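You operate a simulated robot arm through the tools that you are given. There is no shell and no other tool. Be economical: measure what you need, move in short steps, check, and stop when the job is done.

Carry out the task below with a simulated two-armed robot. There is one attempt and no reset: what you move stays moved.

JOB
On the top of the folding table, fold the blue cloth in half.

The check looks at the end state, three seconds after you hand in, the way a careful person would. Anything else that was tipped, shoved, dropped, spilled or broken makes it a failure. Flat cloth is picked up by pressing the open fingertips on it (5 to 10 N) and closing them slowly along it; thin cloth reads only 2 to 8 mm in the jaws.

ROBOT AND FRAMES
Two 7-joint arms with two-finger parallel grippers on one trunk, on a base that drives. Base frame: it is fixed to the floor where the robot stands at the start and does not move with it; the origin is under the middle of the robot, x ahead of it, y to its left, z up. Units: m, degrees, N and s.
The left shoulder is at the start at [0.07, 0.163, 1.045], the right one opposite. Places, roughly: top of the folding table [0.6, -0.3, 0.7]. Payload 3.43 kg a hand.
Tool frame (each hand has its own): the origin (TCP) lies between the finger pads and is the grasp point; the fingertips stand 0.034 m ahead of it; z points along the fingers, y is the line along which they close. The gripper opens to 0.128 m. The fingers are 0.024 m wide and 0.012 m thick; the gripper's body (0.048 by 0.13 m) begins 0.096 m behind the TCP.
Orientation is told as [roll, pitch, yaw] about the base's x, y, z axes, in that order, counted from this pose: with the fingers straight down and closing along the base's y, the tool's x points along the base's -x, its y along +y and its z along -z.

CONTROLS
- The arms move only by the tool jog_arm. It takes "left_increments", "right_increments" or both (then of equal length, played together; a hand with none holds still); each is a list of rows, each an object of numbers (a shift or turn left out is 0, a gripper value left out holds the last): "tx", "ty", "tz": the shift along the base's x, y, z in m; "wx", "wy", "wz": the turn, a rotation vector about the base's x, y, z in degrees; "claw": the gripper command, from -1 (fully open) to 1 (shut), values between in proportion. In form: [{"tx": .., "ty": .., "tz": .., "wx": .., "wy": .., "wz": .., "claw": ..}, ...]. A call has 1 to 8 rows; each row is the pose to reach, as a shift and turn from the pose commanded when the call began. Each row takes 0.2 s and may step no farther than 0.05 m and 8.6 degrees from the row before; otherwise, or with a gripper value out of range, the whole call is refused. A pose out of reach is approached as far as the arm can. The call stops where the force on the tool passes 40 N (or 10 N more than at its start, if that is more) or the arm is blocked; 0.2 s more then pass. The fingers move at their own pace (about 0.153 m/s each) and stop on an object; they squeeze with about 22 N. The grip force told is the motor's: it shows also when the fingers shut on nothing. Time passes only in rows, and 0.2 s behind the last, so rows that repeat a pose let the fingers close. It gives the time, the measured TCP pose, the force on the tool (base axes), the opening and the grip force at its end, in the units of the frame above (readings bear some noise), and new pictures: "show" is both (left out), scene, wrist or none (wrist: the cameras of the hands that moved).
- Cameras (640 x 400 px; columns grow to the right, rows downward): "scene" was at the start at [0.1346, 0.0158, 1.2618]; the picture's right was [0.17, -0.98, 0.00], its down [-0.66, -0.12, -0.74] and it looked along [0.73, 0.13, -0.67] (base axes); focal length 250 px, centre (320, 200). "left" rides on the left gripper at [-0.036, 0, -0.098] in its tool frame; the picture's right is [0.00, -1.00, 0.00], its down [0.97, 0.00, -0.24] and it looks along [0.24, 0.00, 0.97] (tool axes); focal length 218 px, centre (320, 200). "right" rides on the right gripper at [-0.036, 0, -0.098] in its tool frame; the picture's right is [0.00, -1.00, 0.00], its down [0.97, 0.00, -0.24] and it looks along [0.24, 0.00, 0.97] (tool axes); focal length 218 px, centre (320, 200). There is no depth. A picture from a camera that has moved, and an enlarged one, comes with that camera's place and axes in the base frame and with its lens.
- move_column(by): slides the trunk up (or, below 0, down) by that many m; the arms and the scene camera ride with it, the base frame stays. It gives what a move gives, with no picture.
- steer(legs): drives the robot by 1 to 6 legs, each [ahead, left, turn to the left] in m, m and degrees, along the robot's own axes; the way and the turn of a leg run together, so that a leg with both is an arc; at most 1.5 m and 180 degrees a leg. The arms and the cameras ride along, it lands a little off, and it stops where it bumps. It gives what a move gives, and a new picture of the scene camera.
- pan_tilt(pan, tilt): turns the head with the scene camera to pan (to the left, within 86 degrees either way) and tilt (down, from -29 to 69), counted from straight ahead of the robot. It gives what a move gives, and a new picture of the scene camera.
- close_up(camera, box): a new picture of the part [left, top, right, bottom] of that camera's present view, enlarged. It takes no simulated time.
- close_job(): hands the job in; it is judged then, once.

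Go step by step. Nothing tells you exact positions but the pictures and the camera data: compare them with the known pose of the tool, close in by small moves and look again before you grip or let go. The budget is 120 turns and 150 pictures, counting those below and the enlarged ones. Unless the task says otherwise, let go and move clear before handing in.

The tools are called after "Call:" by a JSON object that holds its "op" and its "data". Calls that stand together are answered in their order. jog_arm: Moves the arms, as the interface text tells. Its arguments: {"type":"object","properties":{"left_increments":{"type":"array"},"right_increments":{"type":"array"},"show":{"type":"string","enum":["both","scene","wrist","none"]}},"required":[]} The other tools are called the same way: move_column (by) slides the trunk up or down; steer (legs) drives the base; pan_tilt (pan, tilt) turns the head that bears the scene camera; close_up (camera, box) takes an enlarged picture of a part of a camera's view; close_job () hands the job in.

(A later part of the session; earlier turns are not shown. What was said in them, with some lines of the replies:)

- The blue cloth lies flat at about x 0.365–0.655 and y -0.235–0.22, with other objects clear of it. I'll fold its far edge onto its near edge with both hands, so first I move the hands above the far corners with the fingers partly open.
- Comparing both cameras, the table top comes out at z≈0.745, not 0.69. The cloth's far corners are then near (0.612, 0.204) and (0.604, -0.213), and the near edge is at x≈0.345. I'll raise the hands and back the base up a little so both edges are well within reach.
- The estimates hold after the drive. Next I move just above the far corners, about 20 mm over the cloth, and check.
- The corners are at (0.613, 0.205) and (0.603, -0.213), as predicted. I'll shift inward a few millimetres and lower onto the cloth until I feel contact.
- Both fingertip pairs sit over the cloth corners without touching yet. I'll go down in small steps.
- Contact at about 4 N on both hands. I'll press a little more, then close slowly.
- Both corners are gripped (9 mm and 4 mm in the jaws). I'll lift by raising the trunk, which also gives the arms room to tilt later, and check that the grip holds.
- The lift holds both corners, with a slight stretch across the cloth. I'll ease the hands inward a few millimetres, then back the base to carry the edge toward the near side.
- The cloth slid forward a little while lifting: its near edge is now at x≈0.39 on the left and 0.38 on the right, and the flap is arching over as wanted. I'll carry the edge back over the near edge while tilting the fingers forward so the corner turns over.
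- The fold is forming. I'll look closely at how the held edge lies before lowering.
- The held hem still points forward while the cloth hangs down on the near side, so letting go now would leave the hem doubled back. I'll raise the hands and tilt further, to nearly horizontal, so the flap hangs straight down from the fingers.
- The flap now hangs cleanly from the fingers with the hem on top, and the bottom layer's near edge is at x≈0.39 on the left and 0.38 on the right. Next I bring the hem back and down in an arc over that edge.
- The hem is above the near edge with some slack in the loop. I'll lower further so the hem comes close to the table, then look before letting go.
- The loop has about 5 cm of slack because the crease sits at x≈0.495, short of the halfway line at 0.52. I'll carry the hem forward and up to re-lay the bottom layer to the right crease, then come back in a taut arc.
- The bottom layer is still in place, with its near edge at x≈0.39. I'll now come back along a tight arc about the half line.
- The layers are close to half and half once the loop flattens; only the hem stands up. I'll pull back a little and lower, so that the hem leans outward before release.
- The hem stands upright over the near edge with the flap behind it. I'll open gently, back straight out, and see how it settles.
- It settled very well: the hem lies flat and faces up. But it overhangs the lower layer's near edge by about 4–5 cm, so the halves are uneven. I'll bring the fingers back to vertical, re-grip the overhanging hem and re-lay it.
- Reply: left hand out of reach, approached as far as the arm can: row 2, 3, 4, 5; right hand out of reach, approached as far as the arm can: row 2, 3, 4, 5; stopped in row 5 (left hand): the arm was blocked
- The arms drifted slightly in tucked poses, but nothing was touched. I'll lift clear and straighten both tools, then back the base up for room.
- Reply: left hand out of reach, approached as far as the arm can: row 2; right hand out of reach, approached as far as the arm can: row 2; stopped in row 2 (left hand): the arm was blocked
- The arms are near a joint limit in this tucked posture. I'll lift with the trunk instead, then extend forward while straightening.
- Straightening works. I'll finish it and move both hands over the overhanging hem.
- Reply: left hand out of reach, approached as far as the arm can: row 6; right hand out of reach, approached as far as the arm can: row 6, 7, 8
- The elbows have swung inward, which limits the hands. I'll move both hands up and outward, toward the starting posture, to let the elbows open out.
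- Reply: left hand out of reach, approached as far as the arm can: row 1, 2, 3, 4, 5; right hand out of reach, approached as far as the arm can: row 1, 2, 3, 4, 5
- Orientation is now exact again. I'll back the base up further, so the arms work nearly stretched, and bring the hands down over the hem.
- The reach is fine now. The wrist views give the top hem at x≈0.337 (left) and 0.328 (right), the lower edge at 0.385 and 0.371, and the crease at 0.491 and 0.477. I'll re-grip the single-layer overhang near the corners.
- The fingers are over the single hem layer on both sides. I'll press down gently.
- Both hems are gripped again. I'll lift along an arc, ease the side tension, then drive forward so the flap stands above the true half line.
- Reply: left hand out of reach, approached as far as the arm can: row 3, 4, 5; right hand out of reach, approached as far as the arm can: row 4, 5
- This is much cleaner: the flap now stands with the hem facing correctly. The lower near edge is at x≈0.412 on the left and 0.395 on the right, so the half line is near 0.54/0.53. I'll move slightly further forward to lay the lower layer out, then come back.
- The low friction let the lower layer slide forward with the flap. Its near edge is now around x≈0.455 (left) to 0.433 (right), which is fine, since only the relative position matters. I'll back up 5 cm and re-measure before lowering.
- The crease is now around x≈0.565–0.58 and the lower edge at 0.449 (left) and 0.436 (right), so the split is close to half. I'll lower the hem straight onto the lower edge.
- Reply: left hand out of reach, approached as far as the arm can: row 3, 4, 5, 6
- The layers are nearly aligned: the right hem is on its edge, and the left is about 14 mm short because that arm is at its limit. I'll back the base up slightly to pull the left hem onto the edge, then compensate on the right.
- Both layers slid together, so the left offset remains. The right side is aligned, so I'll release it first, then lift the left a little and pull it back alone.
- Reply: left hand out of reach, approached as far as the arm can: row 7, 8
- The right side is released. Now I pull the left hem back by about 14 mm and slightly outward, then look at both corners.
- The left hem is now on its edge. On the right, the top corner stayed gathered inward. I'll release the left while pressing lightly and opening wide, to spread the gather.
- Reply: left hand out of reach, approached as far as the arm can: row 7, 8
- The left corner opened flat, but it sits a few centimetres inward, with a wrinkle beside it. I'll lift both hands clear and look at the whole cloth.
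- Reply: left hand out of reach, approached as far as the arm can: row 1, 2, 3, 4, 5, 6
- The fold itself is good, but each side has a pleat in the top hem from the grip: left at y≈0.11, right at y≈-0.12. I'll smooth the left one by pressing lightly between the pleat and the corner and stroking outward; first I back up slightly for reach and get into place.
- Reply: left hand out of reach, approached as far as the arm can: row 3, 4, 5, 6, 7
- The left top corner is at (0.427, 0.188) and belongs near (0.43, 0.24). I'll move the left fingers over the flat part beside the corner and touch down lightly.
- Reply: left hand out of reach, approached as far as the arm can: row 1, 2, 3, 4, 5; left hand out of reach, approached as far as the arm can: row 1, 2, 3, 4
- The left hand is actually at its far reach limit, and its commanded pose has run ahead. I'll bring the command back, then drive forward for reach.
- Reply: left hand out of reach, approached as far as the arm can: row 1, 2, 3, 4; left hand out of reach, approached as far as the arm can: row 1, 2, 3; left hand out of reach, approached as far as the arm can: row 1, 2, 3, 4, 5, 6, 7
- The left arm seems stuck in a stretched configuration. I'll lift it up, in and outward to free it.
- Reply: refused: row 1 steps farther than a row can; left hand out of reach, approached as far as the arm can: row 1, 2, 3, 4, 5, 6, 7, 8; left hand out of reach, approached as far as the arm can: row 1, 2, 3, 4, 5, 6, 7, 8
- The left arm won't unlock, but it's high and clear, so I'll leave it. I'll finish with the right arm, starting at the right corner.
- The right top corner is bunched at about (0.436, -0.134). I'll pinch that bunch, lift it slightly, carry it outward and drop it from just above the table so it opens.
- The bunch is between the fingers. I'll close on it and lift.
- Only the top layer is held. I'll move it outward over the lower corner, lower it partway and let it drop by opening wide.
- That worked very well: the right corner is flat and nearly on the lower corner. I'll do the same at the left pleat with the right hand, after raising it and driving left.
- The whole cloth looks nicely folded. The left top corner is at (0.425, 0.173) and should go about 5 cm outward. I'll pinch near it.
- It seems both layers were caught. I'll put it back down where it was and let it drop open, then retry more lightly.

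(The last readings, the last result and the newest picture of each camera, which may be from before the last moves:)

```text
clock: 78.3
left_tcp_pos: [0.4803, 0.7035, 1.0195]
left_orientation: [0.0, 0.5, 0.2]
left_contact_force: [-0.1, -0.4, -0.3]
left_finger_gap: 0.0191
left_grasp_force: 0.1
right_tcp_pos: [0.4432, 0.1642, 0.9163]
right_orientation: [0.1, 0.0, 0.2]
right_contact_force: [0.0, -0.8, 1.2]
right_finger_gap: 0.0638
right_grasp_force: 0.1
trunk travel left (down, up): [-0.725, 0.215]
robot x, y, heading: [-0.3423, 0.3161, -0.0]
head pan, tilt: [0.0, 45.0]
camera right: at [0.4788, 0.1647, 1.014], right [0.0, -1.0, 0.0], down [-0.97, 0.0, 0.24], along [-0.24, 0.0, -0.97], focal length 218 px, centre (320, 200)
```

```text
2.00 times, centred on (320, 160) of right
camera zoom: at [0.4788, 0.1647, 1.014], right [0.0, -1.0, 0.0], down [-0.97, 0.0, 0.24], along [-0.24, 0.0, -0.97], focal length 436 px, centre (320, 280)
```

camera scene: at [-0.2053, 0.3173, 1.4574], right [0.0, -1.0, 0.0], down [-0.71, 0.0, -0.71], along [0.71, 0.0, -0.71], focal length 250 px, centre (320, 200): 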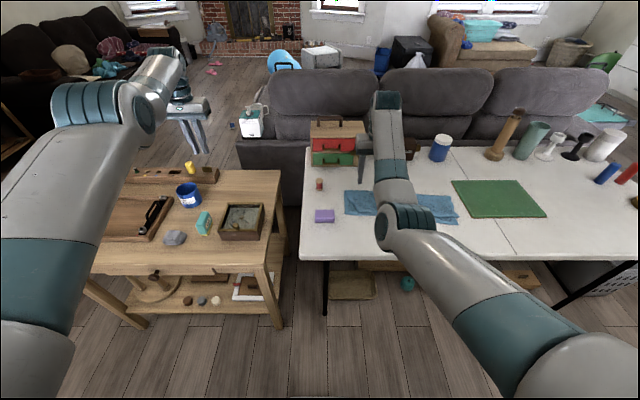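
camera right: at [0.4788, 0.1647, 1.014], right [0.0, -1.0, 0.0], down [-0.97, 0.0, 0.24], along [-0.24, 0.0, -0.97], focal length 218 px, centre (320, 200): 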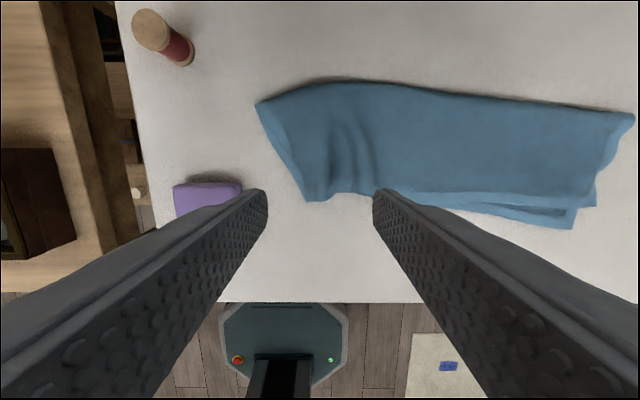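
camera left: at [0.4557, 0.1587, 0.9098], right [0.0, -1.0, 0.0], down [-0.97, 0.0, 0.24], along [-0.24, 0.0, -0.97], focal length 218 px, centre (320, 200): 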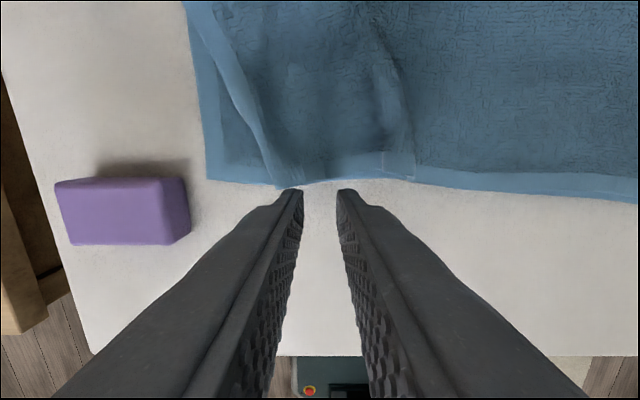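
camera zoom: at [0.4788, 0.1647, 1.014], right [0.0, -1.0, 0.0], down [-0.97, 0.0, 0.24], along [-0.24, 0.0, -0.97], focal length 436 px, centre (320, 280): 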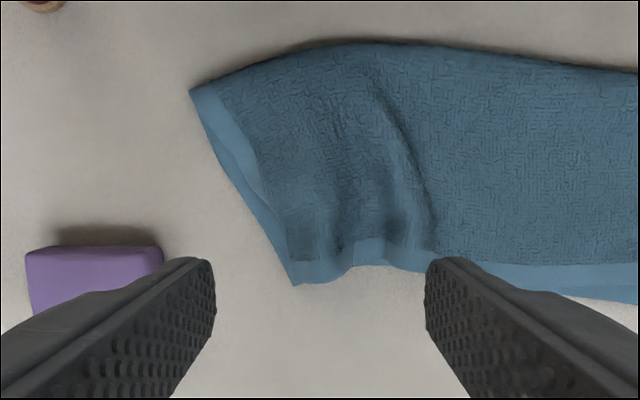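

The top and bottom left corners now coincide; both are just gathered inward together. I'll press closed fingertips on that corner and stroke it outward along the table to flatten the pleats.

Call:
{"op": "jog_arm", "data": {"right_increments": [{"tx": -0.006, "ty": -0.002, "tz": -0.04, "claw": 0.85}, {"tx": -0.012, "ty": -0.002, "tz": -0.08}, {"tx": -0.012, "ty": -0.002, "tz": -0.12}, {"tx": -0.012, "ty": -0.002, "tz": -0.13}, {"tx": -0.012, "ty": -0.002, "tz": -0.134}, {"tx": -0.012, "ty": -0.002, "tz": -0.134}], "show": "wrist"}}

```text
clock: 79.7
left_tcp_pos: [0.4801, 0.7032, 1.0211]
left_orientation: [-0.1, 0.3, 0.1]
left_contact_force: [0.3, 0.4, 0.2]
left_finger_gap: 0.0192
left_grasp_force: 0.0
right_tcp_pos: [0.4306, 0.1617, 0.783]
right_orientation: [0.0, -0.2, 0.2]
right_contact_force: [2.8, -0.4, 13.6]
right_finger_gap: 0.0092
right_grasp_force: 0.1
trunk travel left (down, up): [-0.725, 0.215]
robot x, y, heading: [-0.3395, 0.3136, -0.0]
head pan, tilt: [0.0, 45.0]
camera right: at [0.4659, 0.1623, 0.8821], right [0.0, -1.0, 0.0], down [-0.97, 0.0, 0.24], along [-0.24, 0.0, -0.97], focal length 218 px, centre (320, 200)
```

right: 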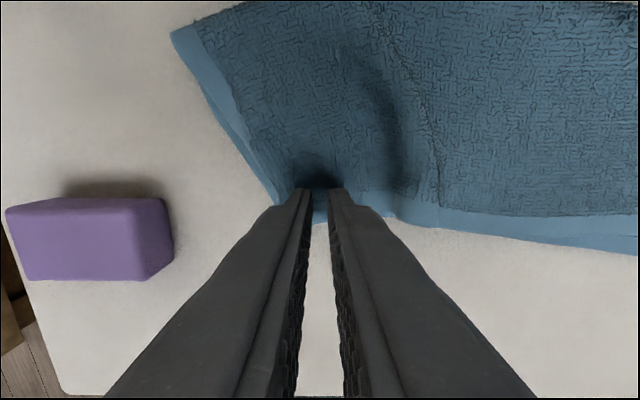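

Call:
{"op": "jog_arm", "data": {"right_increments": [{"tz": 0.001, "ty": 0.008, "tx": 0.002}, {"tz": 0.001, "ty": 0.018, "tx": 0.004}, {"tz": 0.001, "ty": 0.028, "tx": 0.007}, {"tz": 0.001, "ty": 0.038, "tx": 0.01}, {"tz": 0.001, "ty": 0.046, "tx": 0.012}, {"tz": 0.001, "ty": 0.046, "tx": 0.012}], "show": "wrist"}}

```text
clock: 81.1
left_tcp_pos: [0.4799, 0.7036, 1.0212]
left_orientation: [0.0, 0.4, 0.2]
left_contact_force: [-0.4, -0.5, -0.1]
left_finger_gap: 0.0192
left_grasp_force: 0.0
right_tcp_pos: [0.4396, 0.2074, 0.7852]
right_orientation: [0.1, -0.1, 0.3]
right_contact_force: [-0.7, -1.9, 12.0]
right_finger_gap: 0.0094
right_grasp_force: 0.0
trunk travel left (down, up): [-0.725, 0.215]
robot x, y, heading: [-0.3429, 0.3176, -0.1]
head pan, tilt: [0.0, 45.0]
camera right: at [0.4764, 0.208, 0.8822], right [0.0, -1.0, 0.0], down [-0.97, 0.0, 0.24], along [-0.24, 0.0, -0.97], focal length 218 px, centre (320, 200)
```

right: 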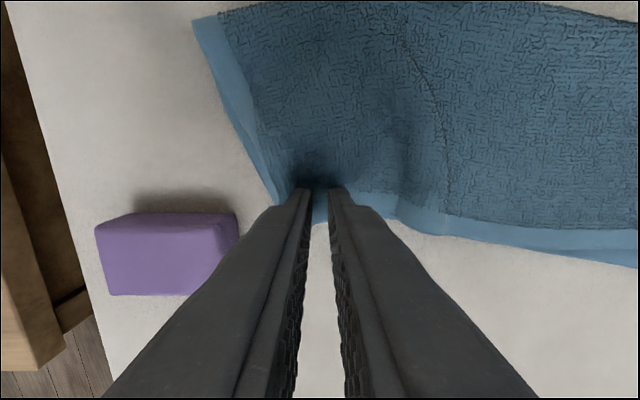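

The pleats are mostly flattened, and the eraser is still untouched. I'll lift off and look.

Call:
{"op": "jog_arm", "data": {"right_increments": [{"tz": 0.03}, {"tz": 0.07}, {"tz": 0.11}, {"tz": 0.15}, {"tz": 0.15}], "show": "wrist"}}

Call:
{"op": "close_up", "data": {"camera": "scene", "box": [310, 160, 480, 260]}}

```text
clock: 82.3
left_tcp_pos: [0.4795, 0.703, 1.0197]
left_orientation: [0.0, 0.5, 0.1]
left_contact_force: [0.0, -0.5, 0.1]
left_finger_gap: 0.0194
left_grasp_force: 0.1
right_tcp_pos: [0.4443, 0.2078, 0.9339]
right_orientation: [0.1, -0.1, 0.2]
right_contact_force: [0.6, 0.6, 0.1]
right_finger_gap: 0.0096
right_grasp_force: 0.0
trunk travel left (down, up): [-0.725, 0.215]
robot x, y, heading: [-0.3391, 0.316, -0.1]
head pan, tilt: [0.0, 45.0]
camera right: at [0.479, 0.209, 1.0315], right [0.0, -1.0, 0.0], down [-0.97, 0.0, 0.24], along [-0.24, 0.0, -0.97], focal length 218 px, centre (320, 200)
```

right: 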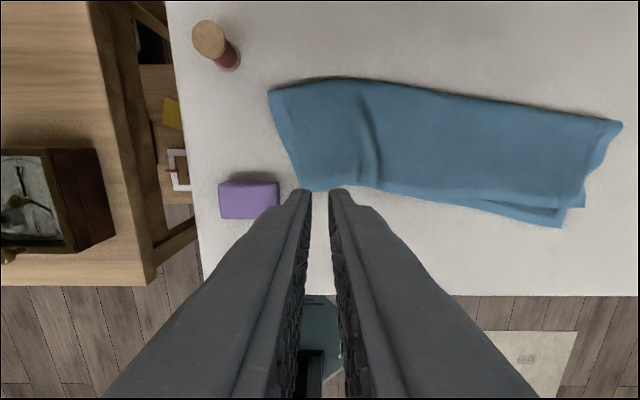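

```text
3.76 times, centred on (395, 210) of scene
camera zoom: at [-0.205, 0.3174, 1.4573], right [0.0, -1.0, 0.0], down [-0.71, 0.0, -0.71], along [0.71, 0.0, -0.71], focal length 939 px, centre (38, 162)
```

zoom: 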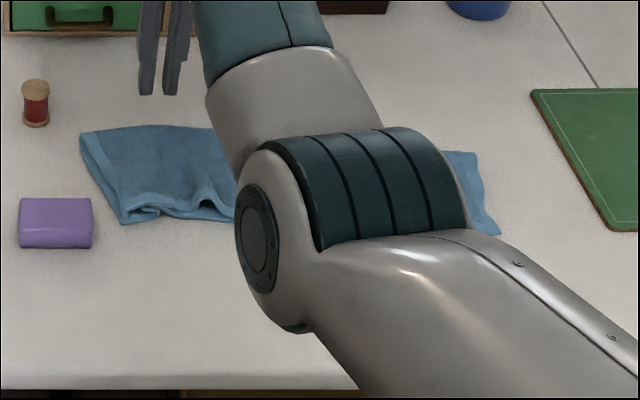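

One pleat remains, at y≈0.14–0.17 near the hem. I'll straddle it with the open fingers, press lightly and open them outward to stretch it flat.

Call:
{"op": "jog_arm", "data": {"right_increments": [{"tx": -0.004, "ty": -0.026, "tz": -0.03, "claw": 0.2}, {"tx": -0.006, "ty": -0.053, "tz": -0.06}, {"tx": -0.006, "ty": -0.053, "tz": -0.1}, {"tx": -0.006, "ty": -0.053, "tz": -0.14}, {"tx": -0.006, "ty": -0.053, "tz": -0.147}, {"tx": -0.006, "ty": -0.053, "tz": -0.147}], "show": "wrist"}}

```text
clock: 83.7
left_tcp_pos: [0.4823, 0.7043, 1.0181]
left_orientation: [-0.1, 0.5, 0.1]
left_contact_force: [-0.3, -0.1, -0.7]
left_finger_gap: 0.0191
left_grasp_force: 0.0
right_tcp_pos: [0.4352, 0.1556, 0.7858]
right_orientation: [0.1, 0.0, 0.2]
right_contact_force: [0.3, 0.1, 0.5]
right_finger_gap: 0.0511
right_grasp_force: 0.1
trunk travel left (down, up): [-0.725, 0.215]
robot x, y, heading: [-0.3422, 0.3124, 0.1]
head pan, tilt: [0.0, 45.0]
camera right: at [0.4711, 0.1566, 0.8847], right [0.0, -1.0, 0.0], down [-0.97, 0.0, 0.24], along [-0.24, 0.0, -0.97], focal length 218 px, centre (320, 200)
```

right: 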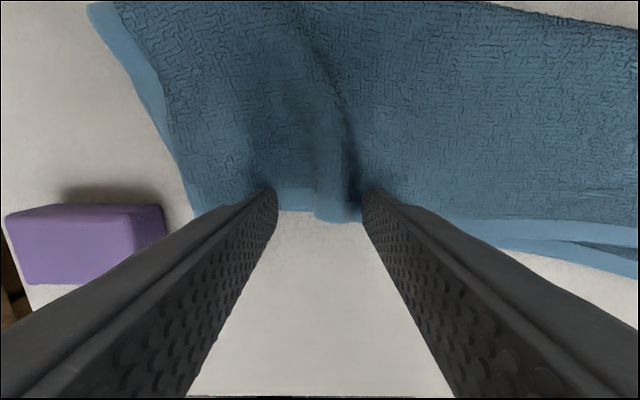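

The pleat is straddled. Press and open slowly.

Call:
{"op": "jog_arm", "data": {"right_increments": [{"tz": -0.003}, {"tz": -0.005}, {"tz": -0.005, "claw": 0.1}, {"tz": -0.005, "claw": 0.0}, {"tz": -0.005, "claw": -0.15}, {"tz": -0.005, "claw": -0.3}, {"tz": -0.005, "claw": -0.4}, {"tz": -0.005, "claw": -0.4}], "show": "wrist"}}

```text
clock: 85.5
left_tcp_pos: [0.4796, 0.7038, 1.0203]
left_orientation: [0.0, 0.4, 0.1]
left_contact_force: [-0.9, -0.1, -0.8]
left_finger_gap: 0.0191
left_grasp_force: 0.0
right_tcp_pos: [0.4345, 0.1558, 0.7829]
right_orientation: [0.1, -0.1, 0.2]
right_contact_force: [1.2, -2.0, 6.6]
right_finger_gap: 0.0871
right_grasp_force: 0.0
trunk travel left (down, up): [-0.725, 0.215]
robot x, y, heading: [-0.3371, 0.3142, 0.1]
head pan, tilt: [0.0, 45.0]
camera right: at [0.471, 0.1562, 0.8804], right [0.0, -1.0, 0.0], down [-0.97, 0.0, 0.24], along [-0.24, 0.0, -0.97], focal length 218 px, centre (320, 200)
```

right: 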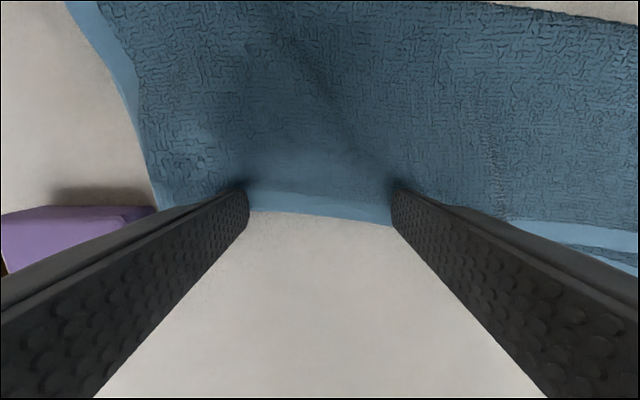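

The pleat is gone. I'll lift straight up and check the result and the eraser.

Call:
{"op": "jog_arm", "data": {"right_increments": [{"tz": 0.02}, {"tz": 0.06}, {"tz": 0.1}, {"tz": 0.14}, {"tz": 0.18}, {"tz": 0.18}], "show": "wrist"}}

Call:
{"op": "steer", "data": {"legs": [[-0.3, -0.15, 0]]}}

Call:
{"op": "close_up", "data": {"camera": "scene", "box": [260, 110, 440, 220]}}

```text
clock: 86.9
left_tcp_pos: [0.4809, 0.7045, 1.0185]
left_orientation: [0.0, 0.5, 0.1]
left_contact_force: [0.8, -0.4, -0.3]
left_finger_gap: 0.0189
left_grasp_force: 0.1
right_tcp_pos: [0.4343, 0.1553, 0.9597]
right_orientation: [0.0, 0.0, 0.2]
right_contact_force: [0.2, 0.1, 0.5]
right_finger_gap: 0.0895
right_grasp_force: 0.0
trunk travel left (down, up): [-0.725, 0.215]
robot x, y, heading: [-0.3393, 0.3185, 0.0]
head pan, tilt: [0.0, 45.0]
camera right: at [0.4702, 0.1568, 1.0586], right [0.0, -1.0, 0.0], down [-0.97, 0.0, 0.24], along [-0.24, 0.0, -0.97], focal length 218 px, centre (320, 200)
```

right: 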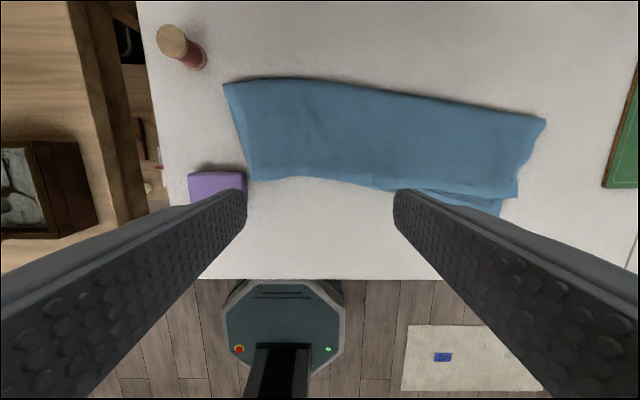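

```text
clock: 89.2
left_tcp_pos: [0.1787, 0.5536, 1.0175]
left_orientation: [0.0, 0.5, 0.3]
left_contact_force: [-0.2, 0.9, -0.7]
left_finger_gap: 0.0191
left_grasp_force: 0.0
right_tcp_pos: [0.1325, 0.0059, 0.9605]
right_orientation: [0.1, 0.0, 0.4]
right_contact_force: [1.0, -0.1, 0.4]
right_finger_gap: 0.089
right_grasp_force: 0.1
trunk travel left (down, up): [-0.725, 0.215]
robot x, y, heading: [-0.6407, 0.1629, 0.3]
head pan, tilt: [0.0, 45.0]
camera scene: at [-0.5065, 0.1658, 1.4573], right [0.0, -1.0, 0.0], down [-0.71, 0.0, -0.71], along [0.71, 0.0, -0.71], focal length 250 px, centre (320, 200)
```

scene: 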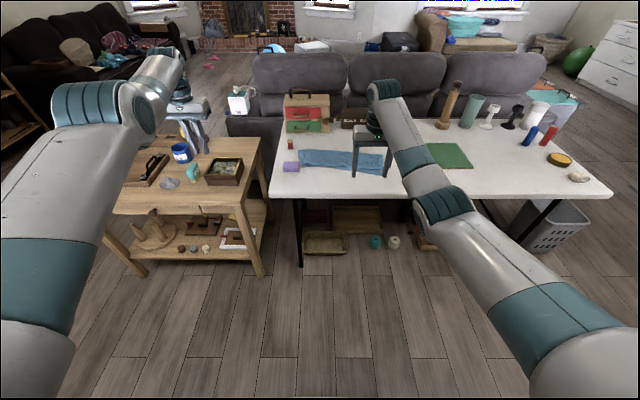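

```text
3.56 times, centred on (350, 165) of scene
camera zoom: at [-0.5065, 0.1658, 1.4573], right [0.0, -1.0, 0.0], down [-0.71, 0.0, -0.71], along [0.71, 0.0, -0.71], focal length 887 px, centre (213, 324)
```

zoom: 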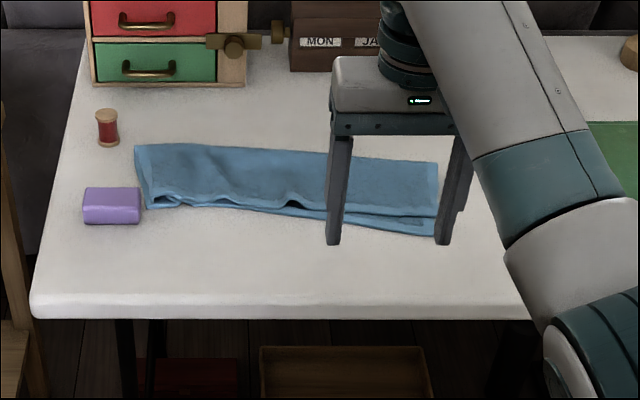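

The blue cloth is folded in half and lies flat. The eraser, spool and mat are where they started, and both hands are clear of the table, so I'm handing in.

Call:
{"op": "close_job", "data": {}}

```text
The job is handed in.
```

The blue cloth is folded in half on the folding table, far edge over near edge, and I handed it in. The top hem sits within about 2–3 cm of the lower edge, with the largest offset at the right end, and the left end of the hem is slightly raised.

The cloth slid a few centimetres on the table during the work. From the pictures, nothing else was tipped or shoved. The left arm got stuck outstretched partway through, so I finished the smoothing with the right arm; both hands are clear of the table.
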